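You operate a simulated robot arm through the tools that you are given. There is no shell and no other tool.

Carry out the task below with a simulated robot arm. There is one attempt and no reset: what you move stays moved.

JOB
Clip the bag of limes shut and stand it in the grey crate.
Fine: clip dial on the colour of the strip in the holder, rocker to FREE, one pull of the red lever, rocker back to LOCK. Set down upright: red net bag. Where these are worked on the way, their far stop is far enough and under half their travel is too little: lock rocker.

The check looks at the end state, three seconds after you hand in, the way a careful person would. Anything else that was tipped, shoved, dropped, spilled or broken makes it a failure.

ROBOT AND FRAMES
A 6-joint arm with a fingered hand, fixed in place. Base frame: the origin is on the floor under the middle of its stand, x ahead of it, y to its left, z up; the work surface is at about z = 860. Readings come in mm, degrees, newtons and seconds.
With the tool pointing down near the work surface it reaches from about 320 to 800 mm from the base axis. Its first joint turns from -115.0 to 115.0 degrees. Payload 4 kg.
Tool frame: the origin (TCP) lies between the finger pads and is the grasp point; the fingertips stand 26 mm ahead of it; z points along the fingers, y is the line along which they close. The gripper opens to 164 mm; its body begins 73 mm behind the TCP. The gripper is a hand of 5 fingers: y runs from the thumb to the fingers, the wrist lies at [0, 0, -239] in the tool frame.
Orientation is that of the tool frame in the base frame, as a unit quaternion [x, y, z, w]. With the fingers straight down and closing along the base's y, the tool's x points along the base's -x, its y along +y and its z along -z.

CONTROLS
- The arm moves only by the tool jog_arm. Its argument "deltas" is a list of rows, each a list of 6 numbers: the turn, a rotation vector about the base's x, y, z in degrees, then the shift along the base's x, y, z in m. In form: [[wx, wy, wz, tx, ty, tz], ...]. A call has 1 to 20 rows; each row is the pose to reach, as a shift and turn from the pose commanded when the call began. A row lasts 0.2 s, in which the tool goes at most 50 mm and 8.6 degrees; a call with a longer step from one row to the next is refused whole. Where a pose cannot be reached the arm comes as near as it can. A force on the tool above 40 N (or 10 N above the force at the start of the call, whichever is more), or a blocked arm, ends the call early, and 0.2 s more pass. In this call time passes only in rows, and 0.2 s behind the last. The reply holds the time, the measured pose of the TCP, the force on the tool along the base axes, the opening and the grip force, in the units named above and with some noise, with the torque about the TCP (base axes, N m) and any sound that the robot's microphone picked up.
- Cameras (640 x 400 px; columns grow to the right, rows downward): "scene" is fixed at [399.5, 499.4, 1652.6]; the picture's right is [-1.00, -0.00, 0.00], its down [-0.00, 0.98, -0.18] and it looks along [0.00, -0.18, -0.98] (base axes); focal length 260 px, centre (320, 200). "wrist" rides on the gripper at [50, -70, -93] in the tool frame; the picture's right is [0.81, 0.59, 0.00], its down [-0.43, 0.60, -0.68] and it looks along [-0.40, 0.55, 0.74] (tool axes); focal length 270 px, centre (320, 200). There is no depth. A picture from a camera that has moved, and an enlarged one, comes with that camera's place and axes in the base frame and with its lens.
- capture(camera): a new picture of that camera. The clock stands still meanwhile.
- raise_lower(by): slides the trunk up (or, below 0, down) by that many mm; the arm rides with it, the base frame stays. It gives what a move gives, with no picture.
- curl_fingers(finger1, finger2, finger3, finger4, thumb_bend): sets how far each is bent, from 0 (flat) to 1 (curled in); at 0.3 the hand is open as for a grip, at 0.7 the pads meet at the TCP. One left out holds its place. A second passes; each finger stops where it meets its share of the squeeze, and holds until it gets a number again. It is the only way to open and close the hand. It gives what a move gives, with no picture; readings hold the bend of each and the force on the fingers (four entries, about 0 where the hand has none), thumb and palm.
- enlarge(camera, box): a new picture of the part [left, top, right, bottom] of that camera's present view, enlarged. The clock stands still meanwhile.
- hand_in(): hands the job in; it is judged then, once.

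Nothing tells you positions but the pictures and the camera data. Unless the task says otherwise, let go and move clear before handing in.

The tools are called as a command line: name --pt "numbers of a row" for each row, then --argument value for the rest, lists and objects as JSON in quotes. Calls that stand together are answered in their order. jog_arm: Moves the arm, as the interface text tells. Its arguments: {"type":"object","properties":{"deltas":{"type":"array","items":{"type":"array","items":{"type":"number"}}}},"required":["deltas"]} The other tools are called the same way: raise_lower (by) moves the trunk up or down; curl_fingers (finger1, finger2, finger3, finger4, thumb_bend) moves the fingers one by one; capture (camera) takes a picture; enlarge (camera, box) takes an enlarged picture of a part of a camera's view; hand_in () hands the job in.

At the start:

```text
t: 0.0
eef_pos: [337.9, 449.2, 1253.3]
ee_rot: [0.0, 1.0, 0.0, 0.0]
wrist_force: [1.0, -0.5, 0.0]
ft_torque: [-0.03, 0.02, 0.02]
grip_width: 163.9
grasp_force: 0.1
shape: jaw
bend: [0.3, 0.3, 0.3, 0.3, 0.3]
finger forces: [0.0, 0.0, 0.0, 0.0, 0.1, 0.1]
trunk travel left (down, up): [-825.0, 165.0]
```

scene: 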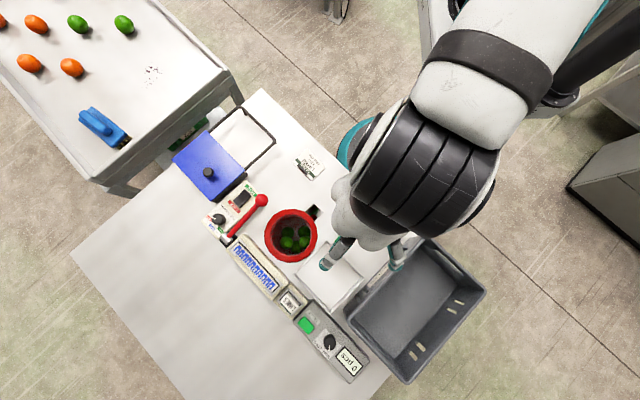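
wrist: 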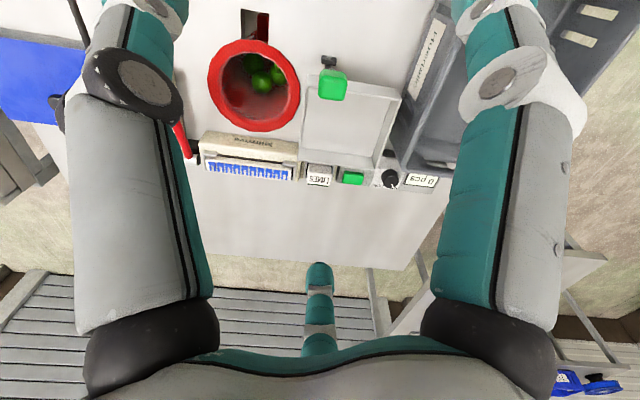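

I see a table with a clip machine (dial, rocker, red lever), a red ring/net tube holding limes, a strip holder, a control panel, and the grey crate. I'll look closer before moving.

enlarge --camera "scene" --box '[160, 90, 340, 250]'

enlarge --camera "scene" --box '[200, 180, 400, 390]'

enlarge --camera "wrist" --box '[160, 0, 460, 200]'

enlarge --camera "scene" --box '[0, 0, 240, 200]'

```text
2.50 times, centred on (250, 170) of scene
camera zoom: at [399.5, 499.4, 1652.6], right [-1.0, 0.0, 0.0], down [0.0, 0.98, -0.18], along [0.0, -0.18, -0.98], focal length 649 px, centre (495, 275)
```

zoom: 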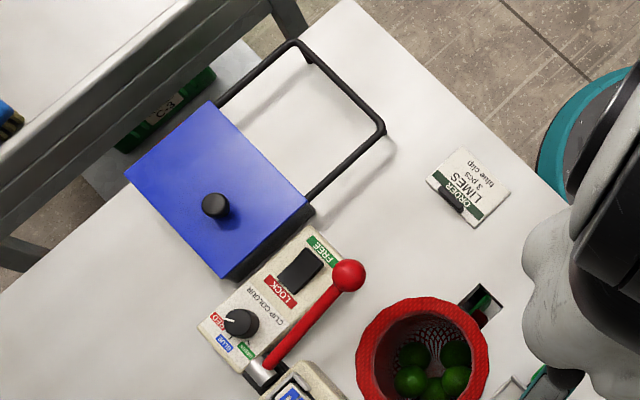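

```text
1.90 times, centred on (300, 285) of scene
camera zoom: at [399.5, 499.4, 1652.6], right [-1.0, 0.0, 0.0], down [0.0, 0.98, -0.18], along [0.0, -0.18, -0.98], focal length 494 px, centre (358, 38)
```

zoom: 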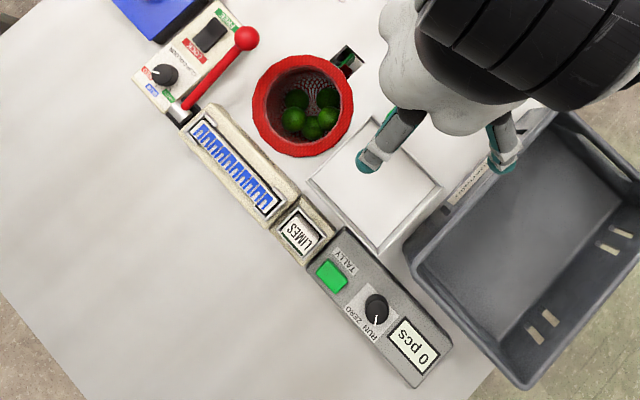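

```text
2.00 times, centred on (310, 100) of wrist
camera zoom: at [286.7, 380.5, 1346.6], right [-0.81, 0.59, 0.0], down [0.43, 0.6, 0.68], along [0.4, 0.55, -0.74], focal length 541 px, centre (340, 400)
```

zoom: 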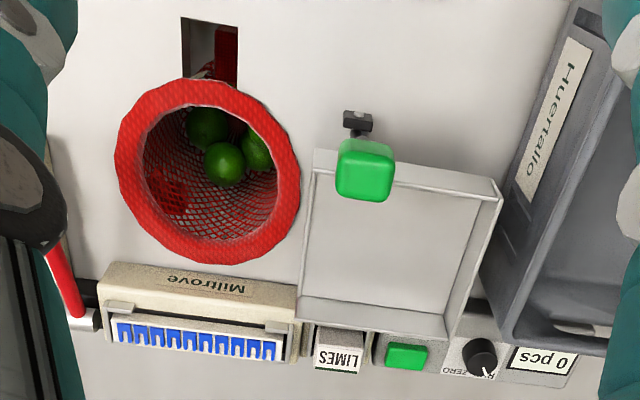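

```text
2.00 times, centred on (120, 100) of scene
camera zoom: at [399.5, 499.4, 1652.6], right [-1.0, 0.0, 0.0], down [0.0, 0.98, -0.18], along [0.0, -0.18, -0.98], focal length 519 px, centre (720, 400)
```

zoom: 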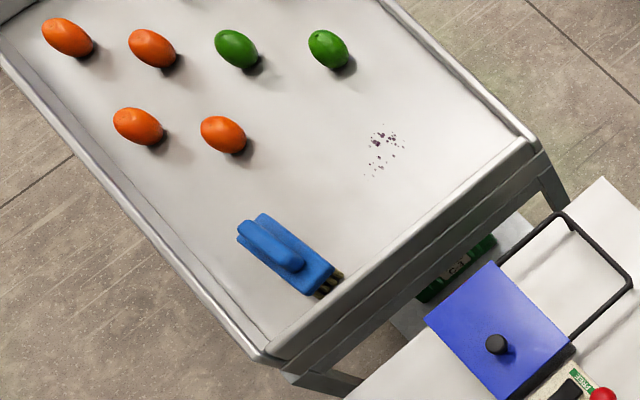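

The order card reads "LIMES, 3 pcs, blue clip" and the strips in the holder look blue, while the dial seems to be on RED. I'll move the hand up and across, well clear of everything, to view the machine with the wrist camera.

jog_arm --pt "0 0 0 0.016 -0.03 -0.02" --pt "0 0 0 0.032 -0.06 -0.04" --pt "0 0 0 0.048 -0.09 -0.06" --pt "0 0 0 0.064 -0.12 -0.08" --pt "0 0 0 0.08 -0.15 -0.1"

capture --camera "wrist"

capture --camera "scene"

```text
t: 1.2
eef_pos: [419.5, 300.0, 1150.3]
ee_rot: [0.0, 1.0, 0.0, -0.001]
wrist_force: [0.9, 0.1, -0.4]
ft_torque: [0.0, 0.02, 0.0]
grip_width: 164.0
grasp_force: 0.0
shape: jaw
bend: [0.3, 0.3, 0.3, 0.3, 0.3]
finger forces: [0.1, 0.0, 0.0, 0.0, 0.1, 0.1]
trunk travel left (down, up): [-825.0, 165.0]
```

```text
taken
camera wrist: at [367.5, 230.9, 1244.5], right [-0.81, 0.59, 0.0], down [0.43, 0.6, 0.68], along [0.4, 0.55, -0.74], focal length 270 px, centre (320, 200)
```

wrist: 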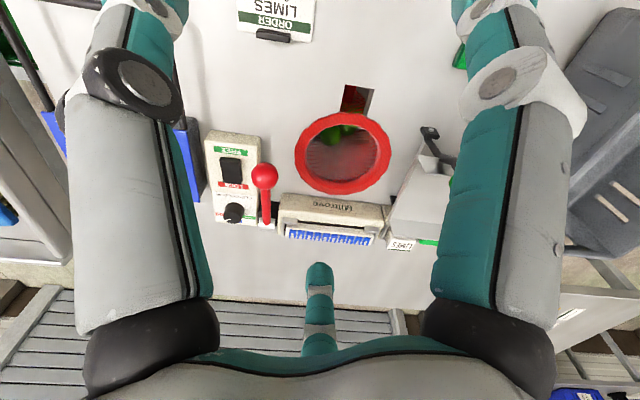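

```text
taken
```

scene: 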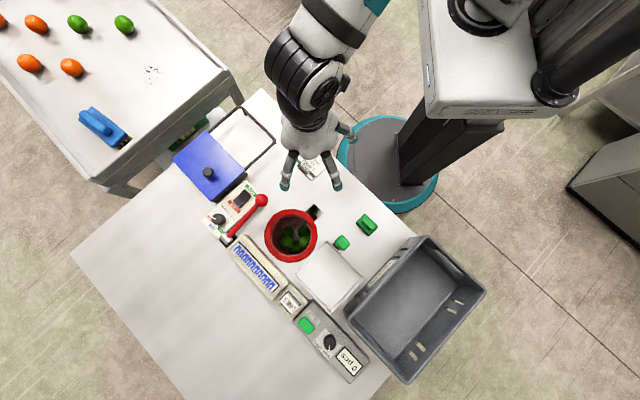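

enlarge --camera "wrist" --box '[190, 60, 460, 260]'

enlarge --camera "scene" --box '[240, 100, 400, 260]'

enlarge --camera "wrist" --box '[200, 120, 290, 240]'

enlarge --camera "scene" --box '[250, 190, 350, 280]'

```text
2.00 times, centred on (325, 160) of wrist
camera zoom: at [367.5, 230.9, 1244.5], right [-0.81, 0.59, 0.0], down [0.43, 0.6, 0.68], along [0.4, 0.55, -0.74], focal length 541 px, centre (310, 280)
```

zoom: 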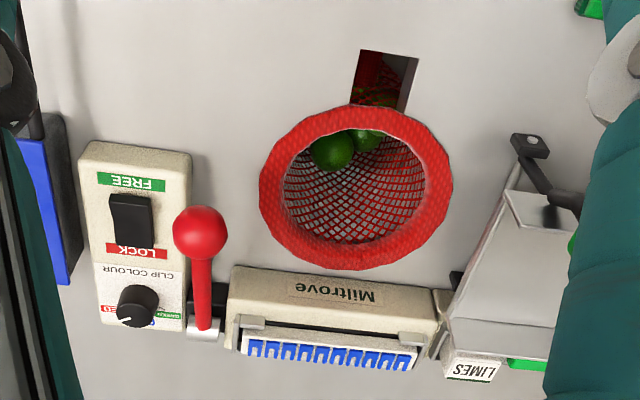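

```text
2.50 times, centred on (320, 180) of scene
camera zoom: at [399.5, 499.4, 1652.6], right [-1.0, 0.0, 0.0], down [0.0, 0.98, -0.18], along [0.0, -0.18, -0.98], focal length 649 px, centre (320, 250)
```

zoom: 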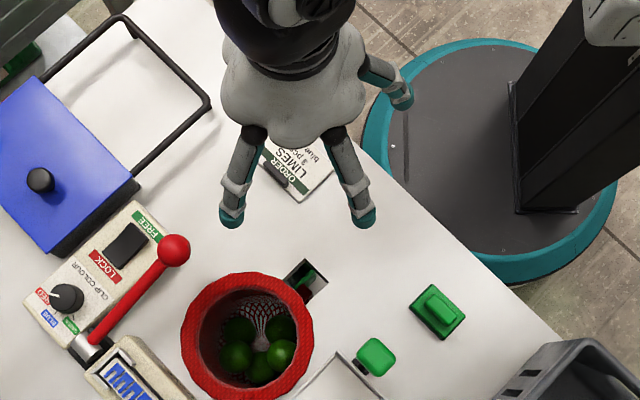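

```text
3.33 times, centred on (245, 180) of wrist
camera zoom: at [367.5, 230.9, 1244.5], right [-0.81, 0.59, 0.0], down [0.43, 0.6, 0.68], along [0.4, 0.55, -0.74], focal length 901 px, centre (570, 267)
```

zoom: 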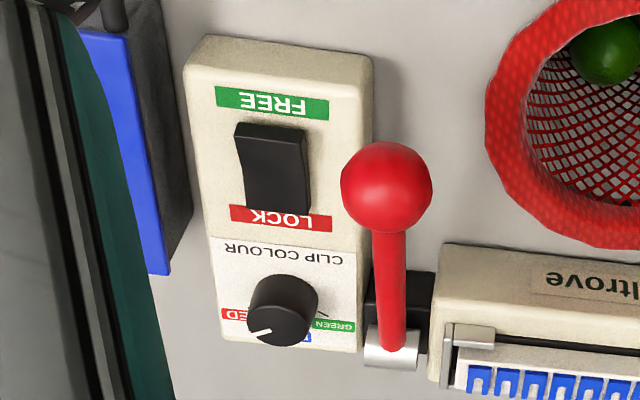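

```text
4.44 times, centred on (300, 235) of scene
camera zoom: at [399.5, 499.4, 1652.6], right [-1.0, 0.0, 0.0], down [0.0, 0.98, -0.18], along [0.0, -0.18, -0.98], focal length 1154 px, centre (409, 44)
```

zoom: 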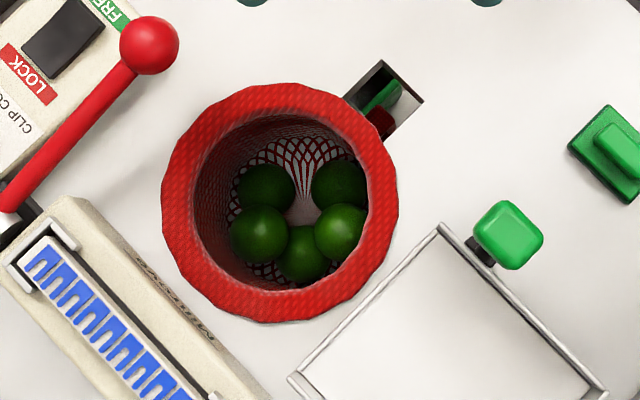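

The bag hangs with its rim at about table height near (486, 460), and the lever knob is near (562, 370, 945). I'll move closer, staying above z=1050, to see how the lever, rocker and dial are built.

jog_arm --pt "0 0 0 0.033 -0.006 -0.023" --pt "0 0 0 0.067 -0.013 -0.047" --pt "0 0 0 0.1 -0.02 -0.07"

capture --camera "wrist"

enlarge --camera "wrist" --box '[200, 100, 450, 270]'

```text
t: 2.0
eef_pos: [519.2, 280.5, 1080.4]
ee_rot: [0.0, 1.0, 0.0, 0.0]
wrist_force: [0.6, -0.1, 0.7]
ft_torque: [-0.02, 0.0, -0.01]
grip_width: 164.0
grasp_force: 0.1
shape: jaw
bend: [0.3, 0.3, 0.3, 0.3, 0.3]
finger forces: [0.0, 0.0, 0.1, 0.0, 0.0, 0.0]
trunk travel left (down, up): [-825.0, 165.0]
```

```text
taken
camera wrist: at [468.4, 211.1, 1174.3], right [-0.81, 0.59, 0.0], down [0.43, 0.6, 0.68], along [0.4, 0.55, -0.74], focal length 270 px, centre (320, 200)
```

wrist: 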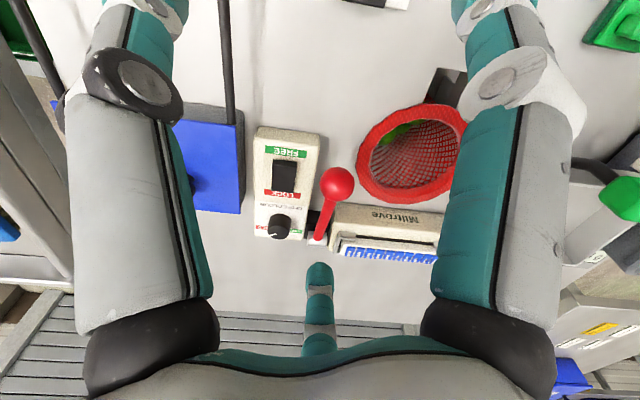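

```text
2.35 times, centred on (325, 185) of wrist
camera zoom: at [468.4, 211.1, 1174.3], right [-0.81, 0.59, 0.0], down [0.43, 0.6, 0.68], along [0.4, 0.55, -0.74], focal length 636 px, centre (308, 235)
```

zoom: 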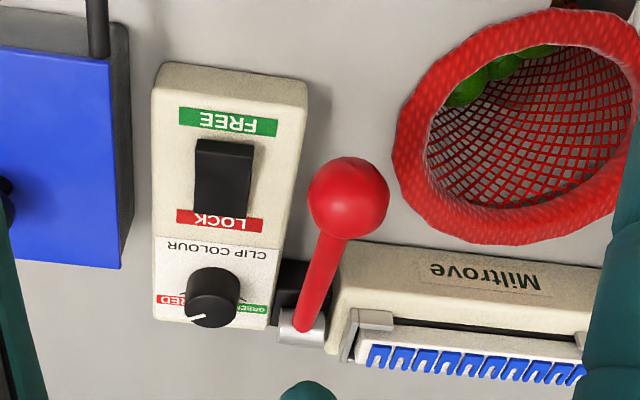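

enlarge --camera "scene" --box '[195, 175, 275, 245]'

enlarge --camera "wrist" --box '[245, 120, 345, 250]'

enlarge --camera "scene" --box '[300, 195, 350, 240]'

```text
5.71 times, centred on (235, 210) of scene
camera zoom: at [399.5, 499.4, 1652.6], right [-1.0, 0.0, 0.0], down [0.0, 0.98, -0.18], along [0.0, -0.18, -0.98], focal length 1483 px, centre (806, 143)
```

zoom: 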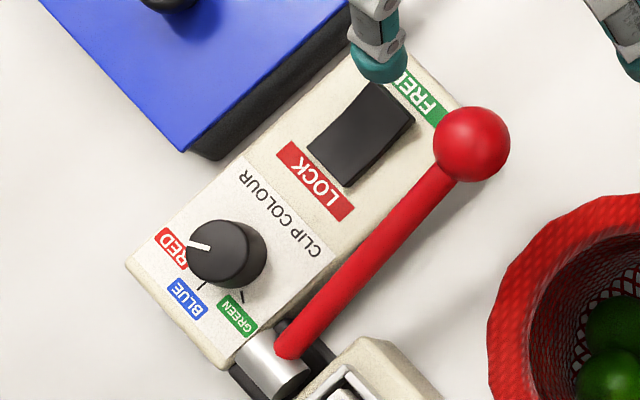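

```text
3.08 times, centred on (295, 185) of wrist
camera zoom: at [468.4, 211.1, 1174.3], right [-0.81, 0.59, 0.0], down [0.43, 0.6, 0.68], along [0.4, 0.55, -0.74], focal length 832 px, centre (397, 246)
```

zoom: 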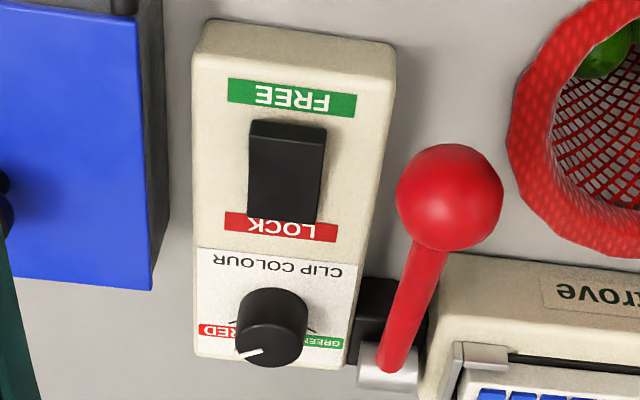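

```text
8.89 times, centred on (325, 218) of scene
camera zoom: at [399.5, 499.4, 1652.6], right [-1.0, 0.0, 0.0], down [0.0, 0.98, -0.18], along [0.0, -0.18, -0.98], focal length 2307 px, centre (276, 44)
```

zoom: 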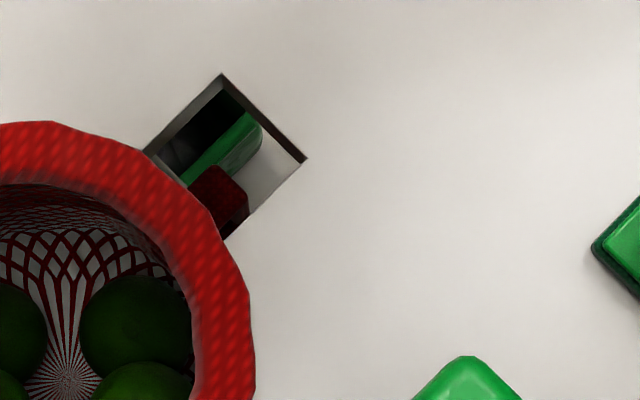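

The dial top is near (692, 416, 904) and points at RED; BLUE is about +50° from there, seen from above. In this free space I'll test how each digit bends, to choose one for pressing the rocker.

curl_fingers --finger1 0.7

capture --camera "wrist"

enlarge --camera "scene" --box '[200, 60, 360, 220]'

```text
t: 3.0
eef_pos: [517.1, 280.6, 1082.2]
ee_rot: [0.0, 1.0, 0.0, 0.0]
wrist_force: [-0.7, -0.1, 0.7]
ft_torque: [0.0, 0.0, 0.03]
grip_width: 73.2
grasp_force: 0.0
shape: fingers
bend: [0.7, 0.3, 0.3, 0.3, 0.3]
finger forces: [0.1, 0.1, 0.0, 0.0, 0.0, 0.1]
trunk travel left (down, up): [-825.0, 165.0]
```

```text
taken
camera wrist: at [466.5, 211.1, 1175.5], right [-0.81, 0.59, 0.0], down [0.43, 0.6, 0.68], along [0.4, 0.55, -0.74], focal length 270 px, centre (320, 200)
```

wrist: 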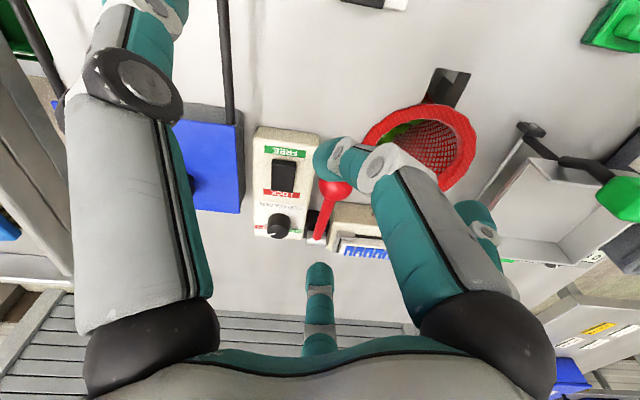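

```text
2.50 times, centred on (280, 140) of scene
camera zoom: at [399.5, 499.4, 1652.6], right [-1.0, 0.0, 0.0], down [0.0, 0.98, -0.18], along [0.0, -0.18, -0.98], focal length 649 px, centre (420, 350)
```

zoom: 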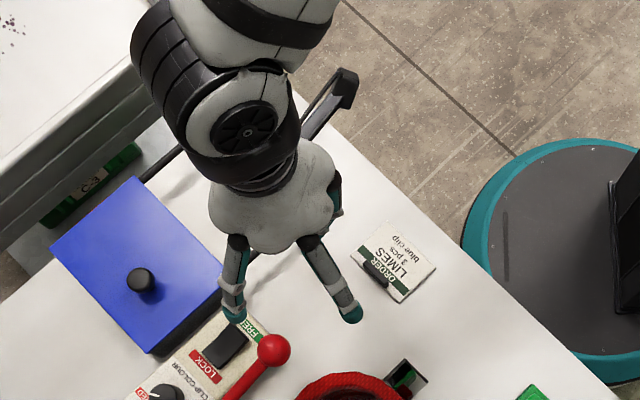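

Finger1 is the digit on the tool's +x side, and at 0.7 its tip reaches the tool axis as expected. I'll pre-close all digits to a narrow ring and move over the dial at a safe height to check reach.

curl_fingers --finger1 0.55 --finger2 0.55 --finger3 0.55 --finger4 0.55 --thumb_bend 0.55

jog_arm --pt "0 0 0 0.03 0.0225 -0.005" --pt "0 0 0 0.06 0.045 -0.01" --pt "0 0 0 0.09 0.0675 -0.015" --pt "0 0 0 0.12 0.09 -0.02" --pt "0 0 0 0.15 0.1125 -0.025" --pt "0 0 0 0.175 0.136 -0.03"

capture --camera "wrist"

enlarge --camera "scene" --box '[140, 120, 300, 260]'

```text
t: 4.0
eef_pos: [517.3, 279.7, 1081.8]
ee_rot: [0.0, 1.0, 0.0, 0.001]
wrist_force: [0.2, 0.0, 0.6]
ft_torque: [0.02, -0.03, 0.01]
grip_width: 29.9
grasp_force: 0.1
shape: fingers
bend: [0.55, 0.55, 0.55, 0.55, 0.55]
finger forces: [0.0, 0.1, 0.0, 0.0, 0.0, 0.1]
trunk travel left (down, up): [-825.0, 165.0]
```

```text
t: 5.4
eef_pos: [697.4, 416.4, 1052.8]
ee_rot: [0.0, 1.0, -0.001, 0.0]
wrist_force: [1.0, 0.1, 1.8]
ft_torque: [-0.05, 0.08, 0.01]
grip_width: 29.6
grasp_force: 0.0
shape: fingers
bend: [0.55, 0.55, 0.55, 0.55, 0.55]
finger forces: [0.1, 0.0, 0.0, 0.1, 0.0, 0.1]
trunk travel left (down, up): [-825.0, 165.0]
```

```text
taken
camera wrist: at [645.8, 346.9, 1146.8], right [-0.81, 0.59, 0.0], down [0.43, 0.6, 0.68], along [0.4, 0.55, -0.74], focal length 270 px, centre (320, 200)
```

wrist: 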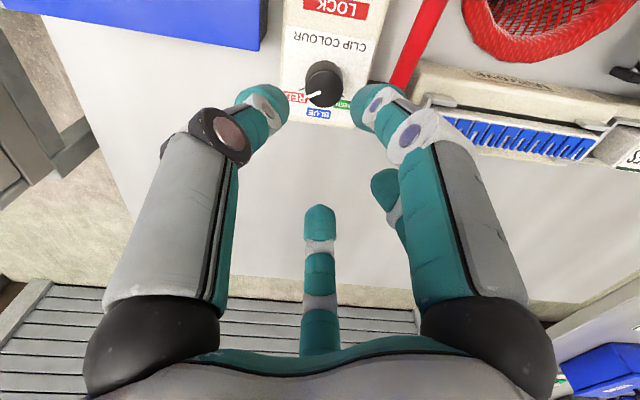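

```text
2.86 times, centred on (220, 190) of scene
camera zoom: at [399.5, 499.4, 1652.6], right [-1.0, 0.0, 0.0], down [0.0, 0.98, -0.18], along [0.0, -0.18, -0.98], focal length 742 px, centre (606, 229)
```

zoom: 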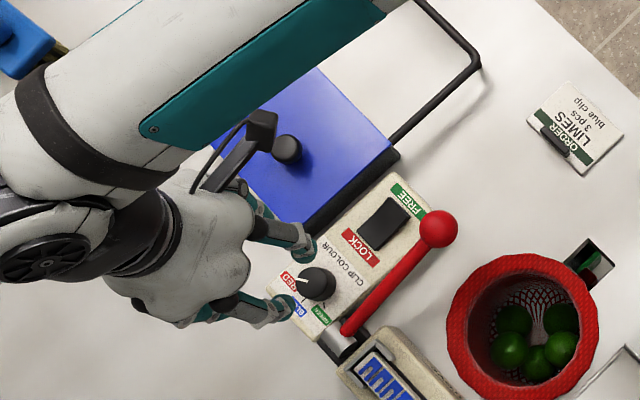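

enlarge --camera "wrist" --box '[240, 20, 400, 140]'

enlarge --camera "scene" --box '[190, 170, 250, 220]'

```text
3.33 times, centred on (320, 80) of wrist
camera zoom: at [645.8, 346.9, 1146.8], right [-0.81, 0.59, 0.0], down [0.43, 0.6, 0.68], along [0.4, 0.55, -0.74], focal length 901 px, centre (320, 600)
```

zoom: 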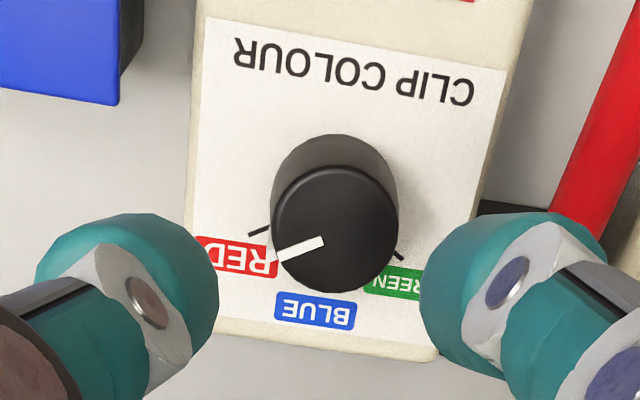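

```text
8.00 times, centred on (220, 195) of scene
camera zoom: at [399.5, 499.4, 1652.6], right [-1.0, 0.0, 0.0], down [0.0, 0.98, -0.18], along [0.0, -0.18, -0.98], focal length 2076 px, centre (1120, 240)
```

zoom: 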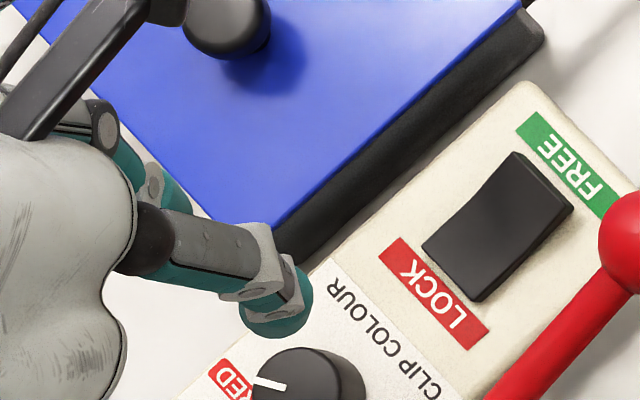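

The dial centre is at about (692.5, 418), top at z≈903, with the RED label under its pointer. I'll yaw the hand −42° so no finger comes down on the lever hub or the blue box, narrow the finger ring slightly, then check again before descending.

jog_arm --pt "0 0 -8 0 0.001 0" --pt "0 0 -16 0 0.002 0" --pt "0 0 -24 0 0.003 0" --pt "0 0 -32 0 0.003 -0.01" --pt "0 0 -40 0 0.003 -0.02" --pt "0 0 -42 0 0.003 -0.03"

curl_fingers --finger1 0.58 --finger2 0.58 --finger3 0.58 --finger4 0.58 --thumb_bend 0.58

capture --camera "wrist"

enlarge --camera "scene" --box '[180, 160, 280, 240]'

```text
t: 6.8
eef_pos: [694.5, 418.2, 1021.9]
ee_rot: [0.359, 0.933, 0.0, 0.001]
wrist_force: [0.9, 1.0, 0.7]
ft_torque: [0.04, 0.0, 0.01]
grip_width: 29.8
grasp_force: 0.2
shape: fingers
bend: [0.55, 0.55, 0.55, 0.55, 0.55]
finger forces: [0.1, 0.0, 0.0, 0.0, 0.0, 0.0]
trunk travel left (down, up): [-825.0, 165.0]
```

```text
t: 7.8
eef_pos: [695.0, 418.7, 1023.5]
ee_rot: [0.358, 0.934, 0.001, 0.001]
wrist_force: [-0.2, -0.4, 0.0]
ft_torque: [-0.01, 0.02, 0.01]
grip_width: 25.4
grasp_force: 0.0
shape: fingers
bend: [0.57, 0.57, 0.57, 0.57, 0.57]
finger forces: [0.0, 0.1, 0.0, 0.1, 0.0, 0.1]
trunk travel left (down, up): [-825.0, 165.0]
```

```text
taken
camera wrist: at [609.4, 401.4, 1116.3], right [-0.21, 0.98, 0.0], down [0.72, 0.15, 0.68], along [0.66, 0.14, -0.74], focal length 270 px, centre (320, 200)
```

wrist: 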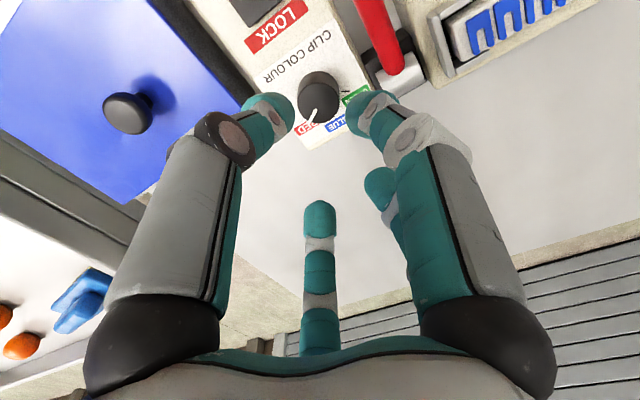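

```text
5.00 times, centred on (230, 200) of scene
camera zoom: at [399.5, 499.4, 1652.6], right [-1.0, 0.0, 0.0], down [0.0, 0.98, -0.18], along [0.0, -0.18, -0.98], focal length 1298 px, centre (770, 200)
```

zoom: 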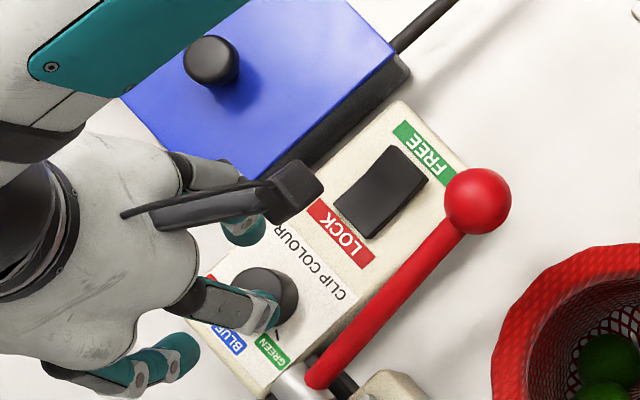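

enlarge --camera "wrist" --box '[260, 50, 380, 140]'

```text
4.44 times, centred on (320, 95) of wrist
camera zoom: at [609.4, 401.4, 1116.3], right [-0.21, 0.98, 0.0], down [0.72, 0.15, 0.68], along [0.66, 0.14, -0.74], focal length 1201 px, centre (320, 667)
```

zoom: 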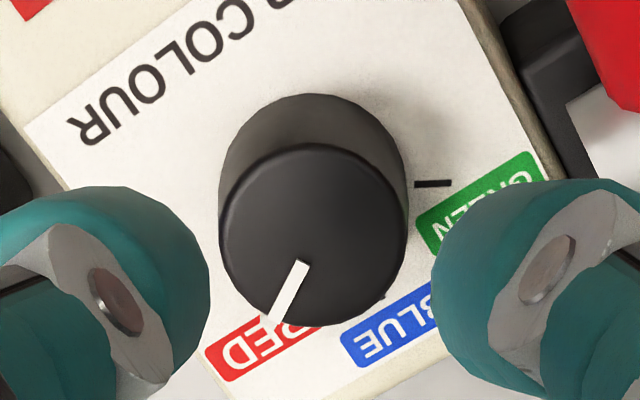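

The hand's axis is within ~3 mm of the dial centre. I'll shift slightly and descend partway over the dial.

jog_arm --pt "0 0 0 0.002 -0.001 -0.02" --pt "0 0 0 0.002 -0.001 -0.045" --pt "0 0 0 0.002 -0.001 -0.07" --pt "0 0 0 0.002 -0.001 -0.085"

capture --camera "wrist"

enlarge --camera "scene" --box '[180, 170, 270, 245]'

```text
t: 8.8
eef_pos: [685.9, 411.8, 937.9]
ee_rot: [0.359, 0.933, 0.0, 0.0]
wrist_force: [-0.2, 0.9, -0.8]
ft_torque: [-0.04, 0.0, 0.01]
grip_width: 25.3
grasp_force: 0.0
shape: fingers
bend: [0.57, 0.57, 0.57, 0.57, 0.57]
finger forces: [0.0, 0.0, 0.0, 0.0, 0.0, 0.0]
out of reach, approached as far as the arm can: row 1, 2, 3, 4
trunk travel left (down, up): [-825.0, 165.0]
```

```text
taken
camera wrist: at [601.4, 394.4, 1031.9], right [-0.21, 0.98, 0.0], down [0.72, 0.15, 0.68], along [0.66, 0.14, -0.74], focal length 270 px, centre (320, 200)
```

wrist: 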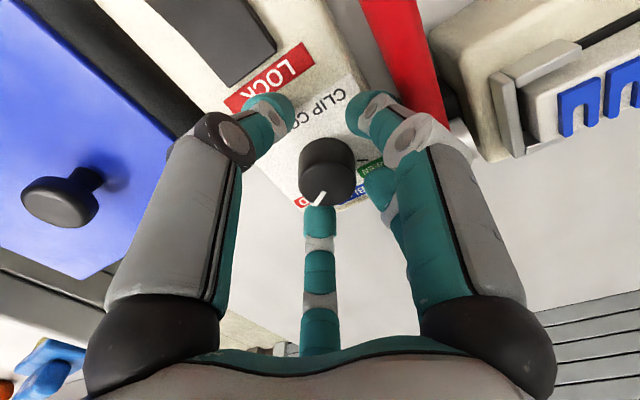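

```text
5.33 times, centred on (225, 208) of scene
camera zoom: at [399.5, 499.4, 1652.6], right [-1.0, 0.0, 0.0], down [0.0, 0.98, -0.18], along [0.0, -0.18, -0.98], focal length 1384 px, centre (827, 160)
```

zoom: 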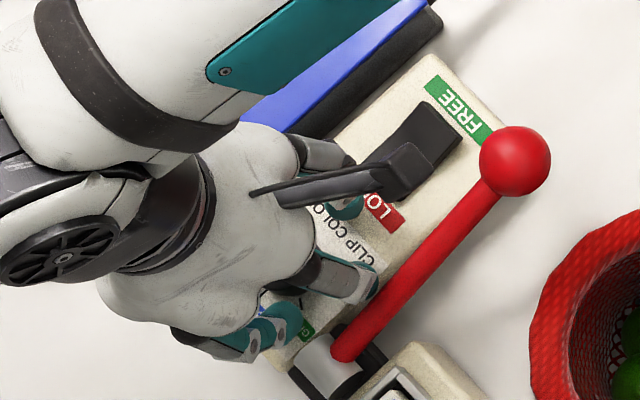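

The arm is limited to r = 800 mm at this height, just short of the dial. I'll go back up and lower the trunk so the dial comes within reach.

jog_arm --pt "0 0 0 0 0 0.04" --pt "0 0 0 0 0 0.08" --pt "0 0 0 0 0 0.12" --pt "0 0 0 0 0 0.16" --pt "0 0 0 -0.02 -0.01 0.2"

raise_lower --by -130

```text
t: 10.0
eef_pos: [669.9, 400.7, 1140.6]
ee_rot: [0.358, 0.934, 0.0, 0.0]
wrist_force: [-0.1, -0.6, 1.0]
ft_torque: [0.03, -0.03, -0.05]
grip_width: 25.5
grasp_force: 0.1
shape: fingers
bend: [0.57, 0.57, 0.57, 0.57, 0.57]
finger forces: [0.0, 0.0, 0.0, 0.0, 0.1, 0.0]
trunk travel left (down, up): [-825.0, 165.0]
```

```text
t: 11.6
eef_pos: [671.1, 403.9, 1009.2]
ee_rot: [0.359, 0.933, 0.0, 0.0]
wrist_force: [0.5, 0.7, 0.2]
ft_torque: [0.02, 0.02, 0.01]
grip_width: 25.2
grasp_force: 0.1
shape: fingers
bend: [0.57, 0.57, 0.57, 0.57, 0.57]
finger forces: [0.1, 0.0, 0.0, 0.1, 0.0, 0.1]
trunk travel left (down, up): [-695.0, 295.0]
```

jog_arm --pt "0 0 0 0.012 0.008 -0.01" --pt "0 0 0 0.024 0.015 -0.02" --pt "0 0 0 0.024 0.015 -0.04" --pt "0 0 0 0.024 0.015 -0.055"

capture --camera "wrist"

enlarge --camera "wrist" --box '[250, 80, 390, 220]'

```text
t: 12.6
eef_pos: [692.5, 416.8, 954.2]
ee_rot: [0.359, 0.933, 0.002, 0.002]
wrist_force: [0.8, -0.3, 0.6]
ft_torque: [0.01, -0.04, -0.04]
grip_width: 24.8
grasp_force: 0.0
shape: fingers
bend: [0.57, 0.57, 0.57, 0.57, 0.57]
finger forces: [0.1, 0.1, 0.1, 0.0, 0.0, 0.0]
out of reach, approached as far as the arm can: row 2, 3
trunk travel left (down, up): [-695.0, 295.0]
```

```text
taken
camera wrist: at [608.1, 398.9, 1047.3], right [-0.21, 0.98, 0.0], down [0.72, 0.15, 0.68], along [0.66, 0.14, -0.73], focal length 270 px, centre (320, 200)
```

wrist: 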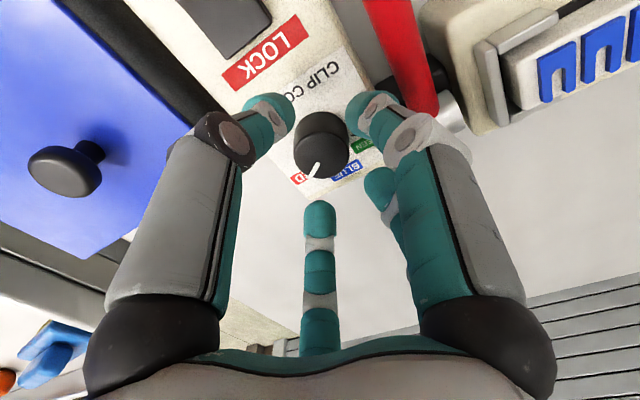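

```text
2.86 times, centred on (320, 150) of wrist
camera zoom: at [608.1, 398.9, 1047.3], right [-0.21, 0.98, 0.0], down [0.72, 0.15, 0.68], along [0.66, 0.14, -0.73], focal length 772 px, centre (320, 343)
```

zoom: 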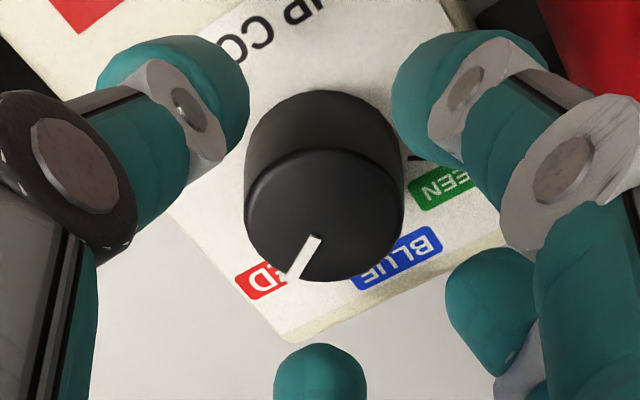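

Reach is fine now. I'll descend a bit further so the fingertips are level with the dial top and compare their centering directly.

jog_arm --pt "0 0 0 0 0 -0.01" --pt "0 0 0 0 0 -0.018"

enlarge --camera "wrist" --box '[230, 80, 410, 240]'

enlarge --camera "scene" --box '[190, 180, 270, 240]'

```text
t: 13.2
eef_pos: [693.7, 418.2, 935.9]
ee_rot: [0.358, 0.934, 0.001, 0.001]
wrist_force: [0.4, 0.7, 0.1]
ft_torque: [-0.03, -0.01, 0.02]
grip_width: 25.3
grasp_force: 0.0
shape: fingers
bend: [0.57, 0.57, 0.57, 0.57, 0.57]
finger forces: [0.0, 0.0, 0.0, 0.0, 0.0, 0.0]
trunk travel left (down, up): [-695.0, 295.0]
```

```text
2.50 times, centred on (320, 160) of wrist
camera zoom: at [609.1, 401.3, 1029.3], right [-0.21, 0.98, 0.0], down [0.72, 0.15, 0.68], along [0.67, 0.14, -0.73], focal length 676 px, centre (320, 300)
```

zoom: 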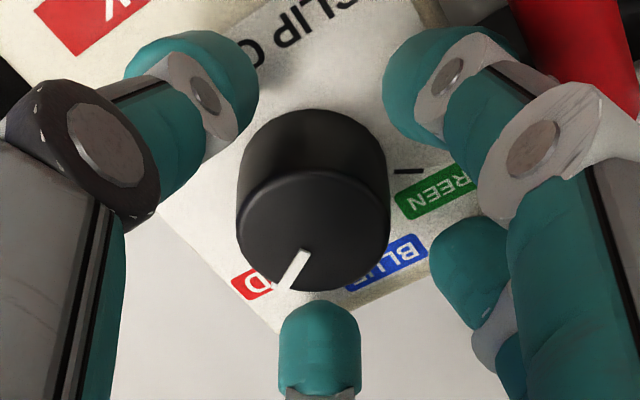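

```text
6.67 times, centred on (230, 210) of scene
camera zoom: at [399.5, 499.4, 1652.6], right [-1.0, 0.0, 0.0], down [0.0, 0.98, -0.18], along [0.0, -0.18, -0.98], focal length 1730 px, centre (920, 133)
```

zoom: 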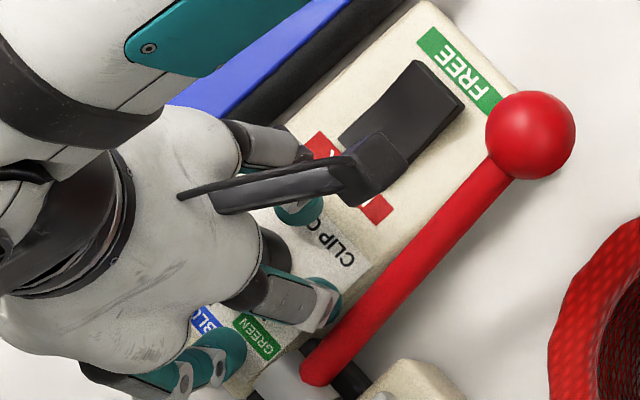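

jog_arm --pt "0 0 0 0 -0.001 -0.008" --pt "0 0 0 0.001 -0.001 -0.016"

enlarge --camera "wrist" --box '[220, 80, 420, 280]'

```text
t: 13.8
eef_pos: [694.3, 418.2, 930.0]
ee_rot: [0.359, 0.933, 0.005, 0.004]
wrist_force: [-4.3, -0.2, 38.0]
ft_torque: [-0.41, 1.0, -0.08]
grip_width: 25.4
grasp_force: 18.8
shape: fingers
bend: [0.56, 0.57, 0.57, 0.57, 0.57]
finger forces: [16.2, 0.1, 0.0, 6.1, 15.5, 0.0]
trunk travel left (down, up): [-695.0, 295.0]
```

```text
2.00 times, centred on (320, 180) of wrist
camera zoom: at [608.8, 399.3, 1022.1], right [-0.21, 0.98, 0.0], down [0.71, 0.15, 0.69], along [0.67, 0.15, -0.73], focal length 541 px, centre (320, 240)
```

zoom: 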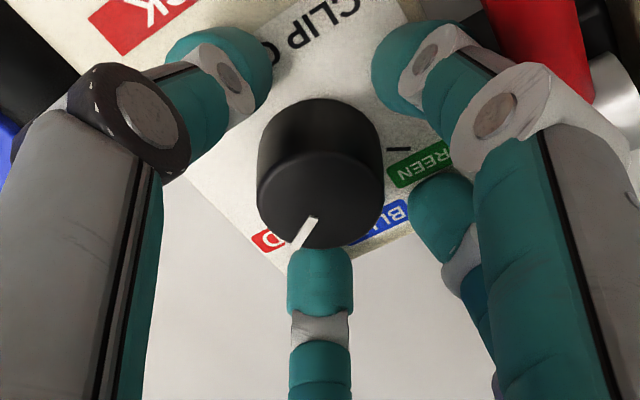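

The thumb and finger1 touched the panel surface, so the tips are as low as they should go. I'll back off a few mm and then close on the dial.

jog_arm --pt "0 0 0 0 0 0.004" --pt "0 0 0 0 0 0.008"

```text
t: 14.4
eef_pos: [695.4, 415.6, 929.2]
ee_rot: [0.359, 0.933, 0.001, 0.002]
wrist_force: [1.0, 4.0, 20.3]
ft_torque: [0.43, 0.09, 0.04]
grip_width: 25.5
grasp_force: 10.7
shape: fingers
bend: [0.56, 0.57, 0.57, 0.57, 0.57]
finger forces: [7.6, 7.4, 3.4, 1.9, 0.7, 0.0]
trunk travel left (down, up): [-695.0, 295.0]
```

jog_arm --pt "0 0 0 0 0 0.004" --pt "0 0 0 0 0 0.008"

capture --camera "wrist"

enlarge --camera "scene" --box '[190, 180, 270, 240]'

```text
t: 15.0
eef_pos: [694.6, 415.7, 934.9]
ee_rot: [0.359, 0.933, -0.001, 0.0]
wrist_force: [-0.1, 1.1, 0.7]
ft_torque: [-0.02, -0.02, 0.04]
grip_width: 24.6
grasp_force: 0.1
shape: fingers
bend: [0.57, 0.57, 0.57, 0.57, 0.57]
finger forces: [0.0, 0.0, 0.0, 0.0, 0.0, 0.1]
trunk travel left (down, up): [-695.0, 295.0]
```

```text
taken
camera wrist: at [609.7, 398.7, 1028.3], right [-0.21, 0.98, 0.0], down [0.72, 0.15, 0.68], along [0.66, 0.14, -0.74], focal length 270 px, centre (320, 200)
```

wrist: 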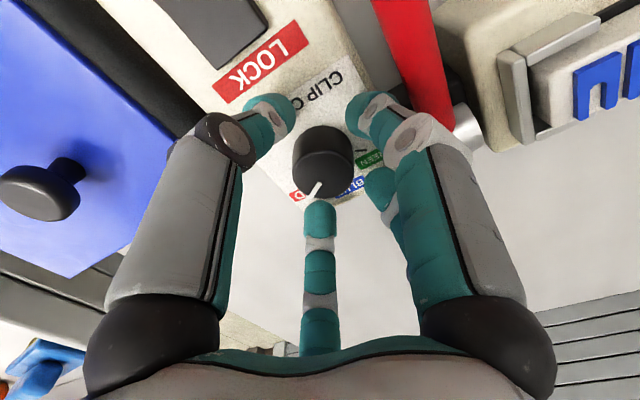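

```text
6.67 times, centred on (230, 210) of scene
camera zoom: at [399.5, 499.4, 1652.6], right [-1.0, 0.0, 0.0], down [0.0, 0.98, -0.18], along [0.0, -0.18, -0.98], focal length 1730 px, centre (920, 133)
```

zoom: 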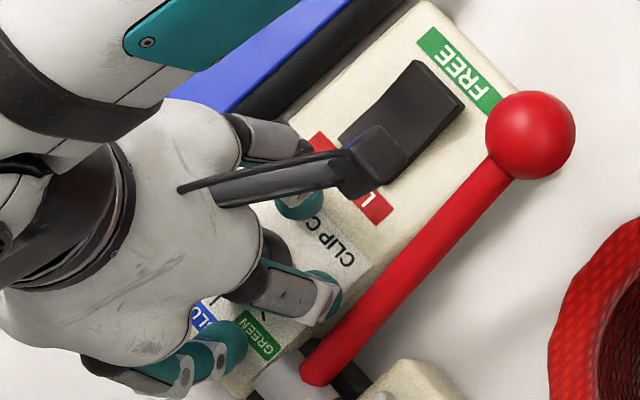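

Free of contact now. Closing the fingers on the dial.

curl_fingers --finger1 0.66 --finger2 0.66 --finger3 0.66 --finger4 0.66 --thumb_bend 0.66

enlarge --camera "wrist" --box '[220, 80, 420, 280]'

```text
t: 16.0
eef_pos: [694.2, 417.3, 935.7]
ee_rot: [0.357, 0.934, 0.0, 0.0]
wrist_force: [-2.4, -3.6, -5.3]
ft_torque: [-0.09, 0.11, 0.01]
grip_width: 12.3
grasp_force: 7.9
shape: fingers
bend: [0.62, 0.63, 0.64, 0.64, 0.63]
finger forces: [3.6, 2.5, 1.6, 2.1, 5.6, 0.0]
trunk travel left (down, up): [-695.0, 295.0]
```

```text
2.00 times, centred on (320, 180) of wrist
camera zoom: at [609.9, 399.4, 1029.3], right [-0.21, 0.98, 0.0], down [0.72, 0.15, 0.68], along [0.66, 0.14, -0.73], focal length 541 px, centre (320, 240)
```

zoom: 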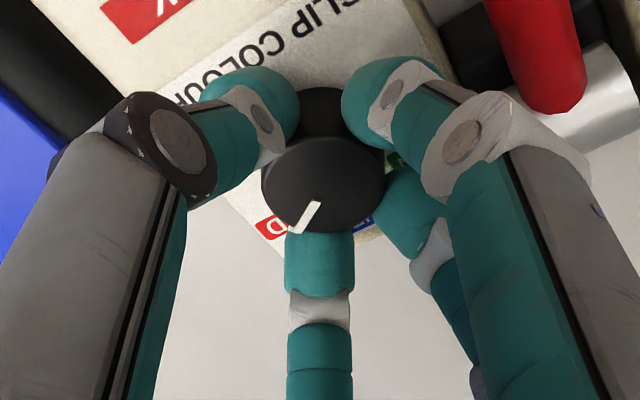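

All five digits grip the dial evenly. Rotating about +z in steps.

jog_arm --pt "0 0 6 0 0 0" --pt "0 0 12 0 0 0" --pt "0 0 18 0 0 0" --pt "0 0 24 0 0 0"

enlarge --camera "wrist" --box '[220, 80, 420, 280]'

```text
t: 17.0
eef_pos: [695.4, 418.1, 936.4]
ee_rot: [0.155, 0.988, 0.002, 0.001]
wrist_force: [-6.3, -0.8, -6.4]
ft_torque: [0.04, 0.14, 0.01]
grip_width: 12.9
grasp_force: 7.1
shape: fingers
bend: [0.62, 0.63, 0.64, 0.64, 0.63]
finger forces: [4.2, 3.5, 1.8, 1.8, 3.7, 0.0]
trunk travel left (down, up): [-695.0, 295.0]
```

```text
2.00 times, centred on (320, 180) of wrist
camera zoom: at [625.0, 366.7, 1029.4], right [-0.59, 0.81, 0.0], down [0.59, 0.43, 0.68], along [0.55, 0.4, -0.73], focal length 541 px, centre (320, 240)
```

zoom: 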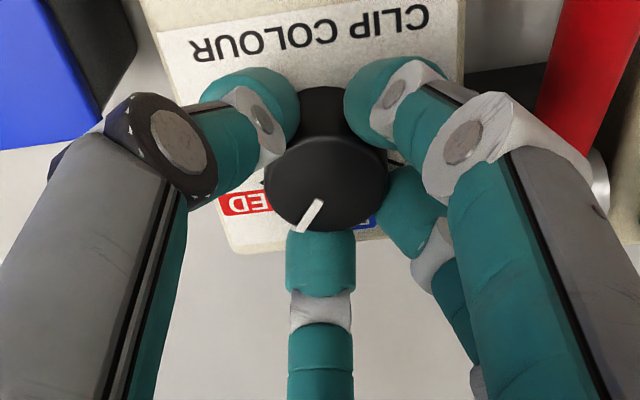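

The dial follows the hand. Continuing another 24°.

jog_arm --pt "0 0 6 0 0 0" --pt "0 0 12 0 0 0" --pt "0 0 18 0 0 0" --pt "0 0 24 0 0 0"

enlarge --camera "wrist" --box '[240, 80, 400, 220]'

```text
t: 18.0
eef_pos: [693.7, 418.3, 934.8]
ee_rot: [-0.053, 0.999, 0.001, 0.002]
wrist_force: [-3.3, 2.0, -2.4]
ft_torque: [0.06, 0.09, -0.01]
grip_width: 12.7
grasp_force: 7.2
shape: fingers
bend: [0.62, 0.63, 0.64, 0.64, 0.64]
finger forces: [3.5, 4.5, 2.7, 1.7, 3.1, 0.0]
trunk travel left (down, up): [-695.0, 295.0]
```

```text
2.86 times, centred on (320, 150) of wrist
camera zoom: at [651.5, 342.9, 1029.2], right [-0.87, 0.5, 0.0], down [0.36, 0.64, 0.68], along [0.34, 0.59, -0.73], focal length 772 px, centre (320, 343)
```

zoom: 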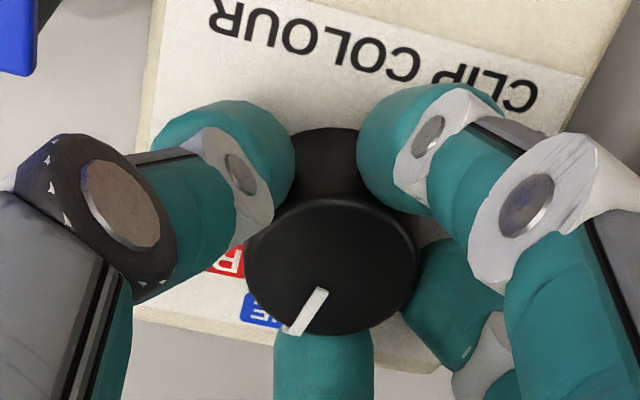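

The pointer is near BLUE, but the fingers hide the tick. I'll add 4° more, then release, rise and inspect.

jog_arm --pt "0 0 4 0 0 0"

curl_fingers --finger1 0.57 --finger2 0.57 --finger3 0.57 --finger4 0.57 --thumb_bend 0.57

jog_arm --pt "0 0 0 0 0 0.02" --pt "0 0 0 0 0 0.05" --pt "0 0 0 -0.03 -0.02 0.09" --pt "0 0 0 -0.06 -0.04 0.12"

enlarge --camera "wrist" --box '[240, 20, 400, 160]'

enlarge --camera "scene" --box '[190, 190, 250, 240]'

```text
t: 18.4
eef_pos: [695.9, 416.4, 936.3]
ee_rot: [-0.089, 0.996, 0.001, 0.001]
wrist_force: [-2.5, 2.5, -1.6]
ft_torque: [0.09, 0.05, 0.02]
grip_width: 12.3
grasp_force: 8.2
shape: fingers
bend: [0.63, 0.63, 0.64, 0.64, 0.64]
finger forces: [3.3, 4.6, 3.3, 1.8, 3.1, 0.1]
trunk travel left (down, up): [-695.0, 295.0]
```

```text
t: 19.4
eef_pos: [694.9, 417.0, 935.6]
ee_rot: [-0.088, 0.996, 0.001, 0.0]
wrist_force: [-1.4, -0.6, 0.4]
ft_torque: [-0.02, 0.02, -0.03]
grip_width: 27.0
grasp_force: 0.1
shape: fingers
bend: [0.56, 0.56, 0.56, 0.56, 0.56]
finger forces: [0.0, 0.0, 0.0, 0.1, 0.1, 0.1]
trunk travel left (down, up): [-695.0, 295.0]
```

```text
refused: row 3 steps farther than a row can; nothing moved
```

```text
2.86 times, centred on (320, 90) of wrist
camera zoom: at [656.8, 339.5, 1028.9], right [-0.9, 0.44, 0.0], down [0.32, 0.66, 0.68], along [0.3, 0.61, -0.73], focal length 772 px, centre (320, 514)
```

zoom: 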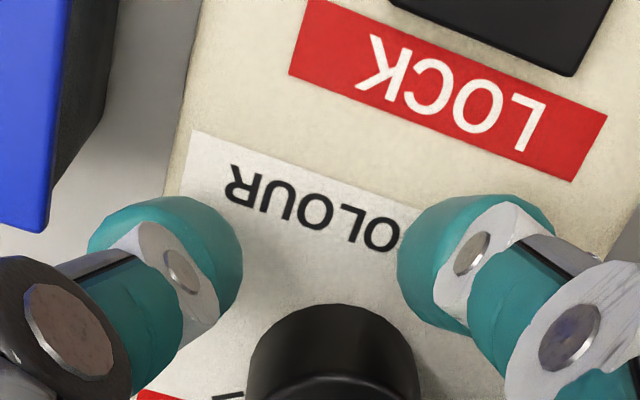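

```text
8.00 times, centred on (220, 215) of scene
camera zoom: at [399.5, 499.4, 1652.6], right [-1.0, 0.0, 0.0], down [0.0, 0.98, -0.18], along [0.0, -0.18, -0.98], focal length 2076 px, centre (1120, 80)
```

zoom: 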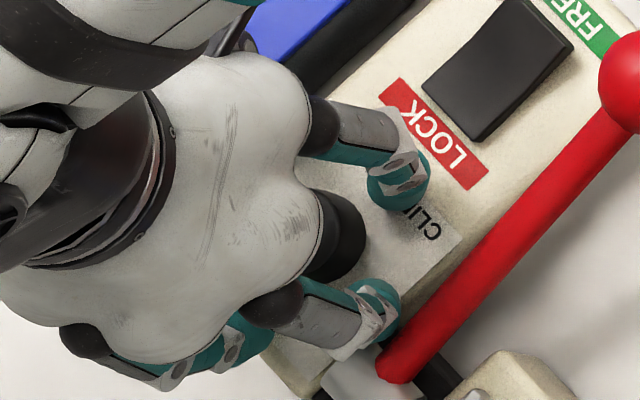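

jog_arm --pt "0 0 0 0 0 0.02" --pt "0 0 0 0 0 0.05" --pt "0 0 0 -0.01 -0.01 0.09" --pt "0 0 0 -0.03 -0.025 0.12" --pt "0 0 0 -0.06 -0.05 0.14"

capture --camera "wrist"

enlarge --camera "scene" --box '[190, 190, 250, 240]'

```text
t: 20.6
eef_pos: [633.7, 367.4, 1077.6]
ee_rot: [-0.087, 0.996, 0.0, 0.001]
wrist_force: [-1.2, -0.4, 0.0]
ft_torque: [0.01, 0.03, 0.0]
grip_width: 27.3
grasp_force: 0.1
shape: fingers
bend: [0.56, 0.56, 0.56, 0.56, 0.56]
finger forces: [0.0, 0.0, 0.0, 0.0, 0.1, 0.1]
out of reach, approached as far as the arm can: row 1, 2, 3
trunk travel left (down, up): [-695.0, 295.0]
```

```text
taken
camera wrist: at [595.2, 290.6, 1170.8], right [-0.9, 0.44, 0.0], down [0.32, 0.66, 0.68], along [0.3, 0.61, -0.74], focal length 270 px, centre (320, 200)
```

wrist: 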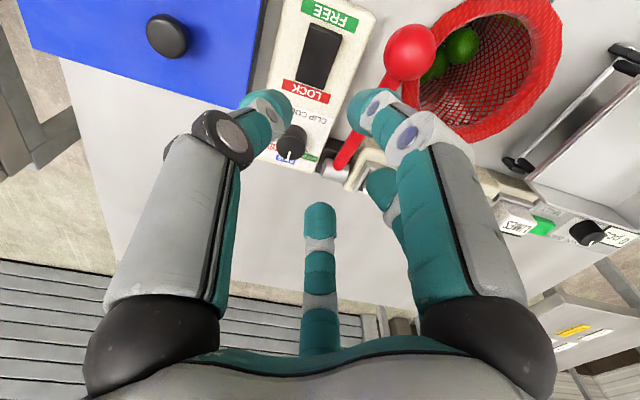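

```text
8.00 times, centred on (220, 215) of scene
camera zoom: at [399.5, 499.4, 1652.6], right [-1.0, 0.0, 0.0], down [0.0, 0.98, -0.18], along [0.0, -0.18, -0.98], focal length 2076 px, centre (1120, 80)
```

zoom: 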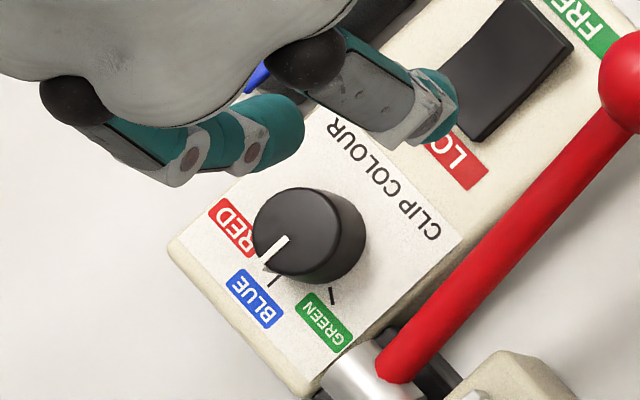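

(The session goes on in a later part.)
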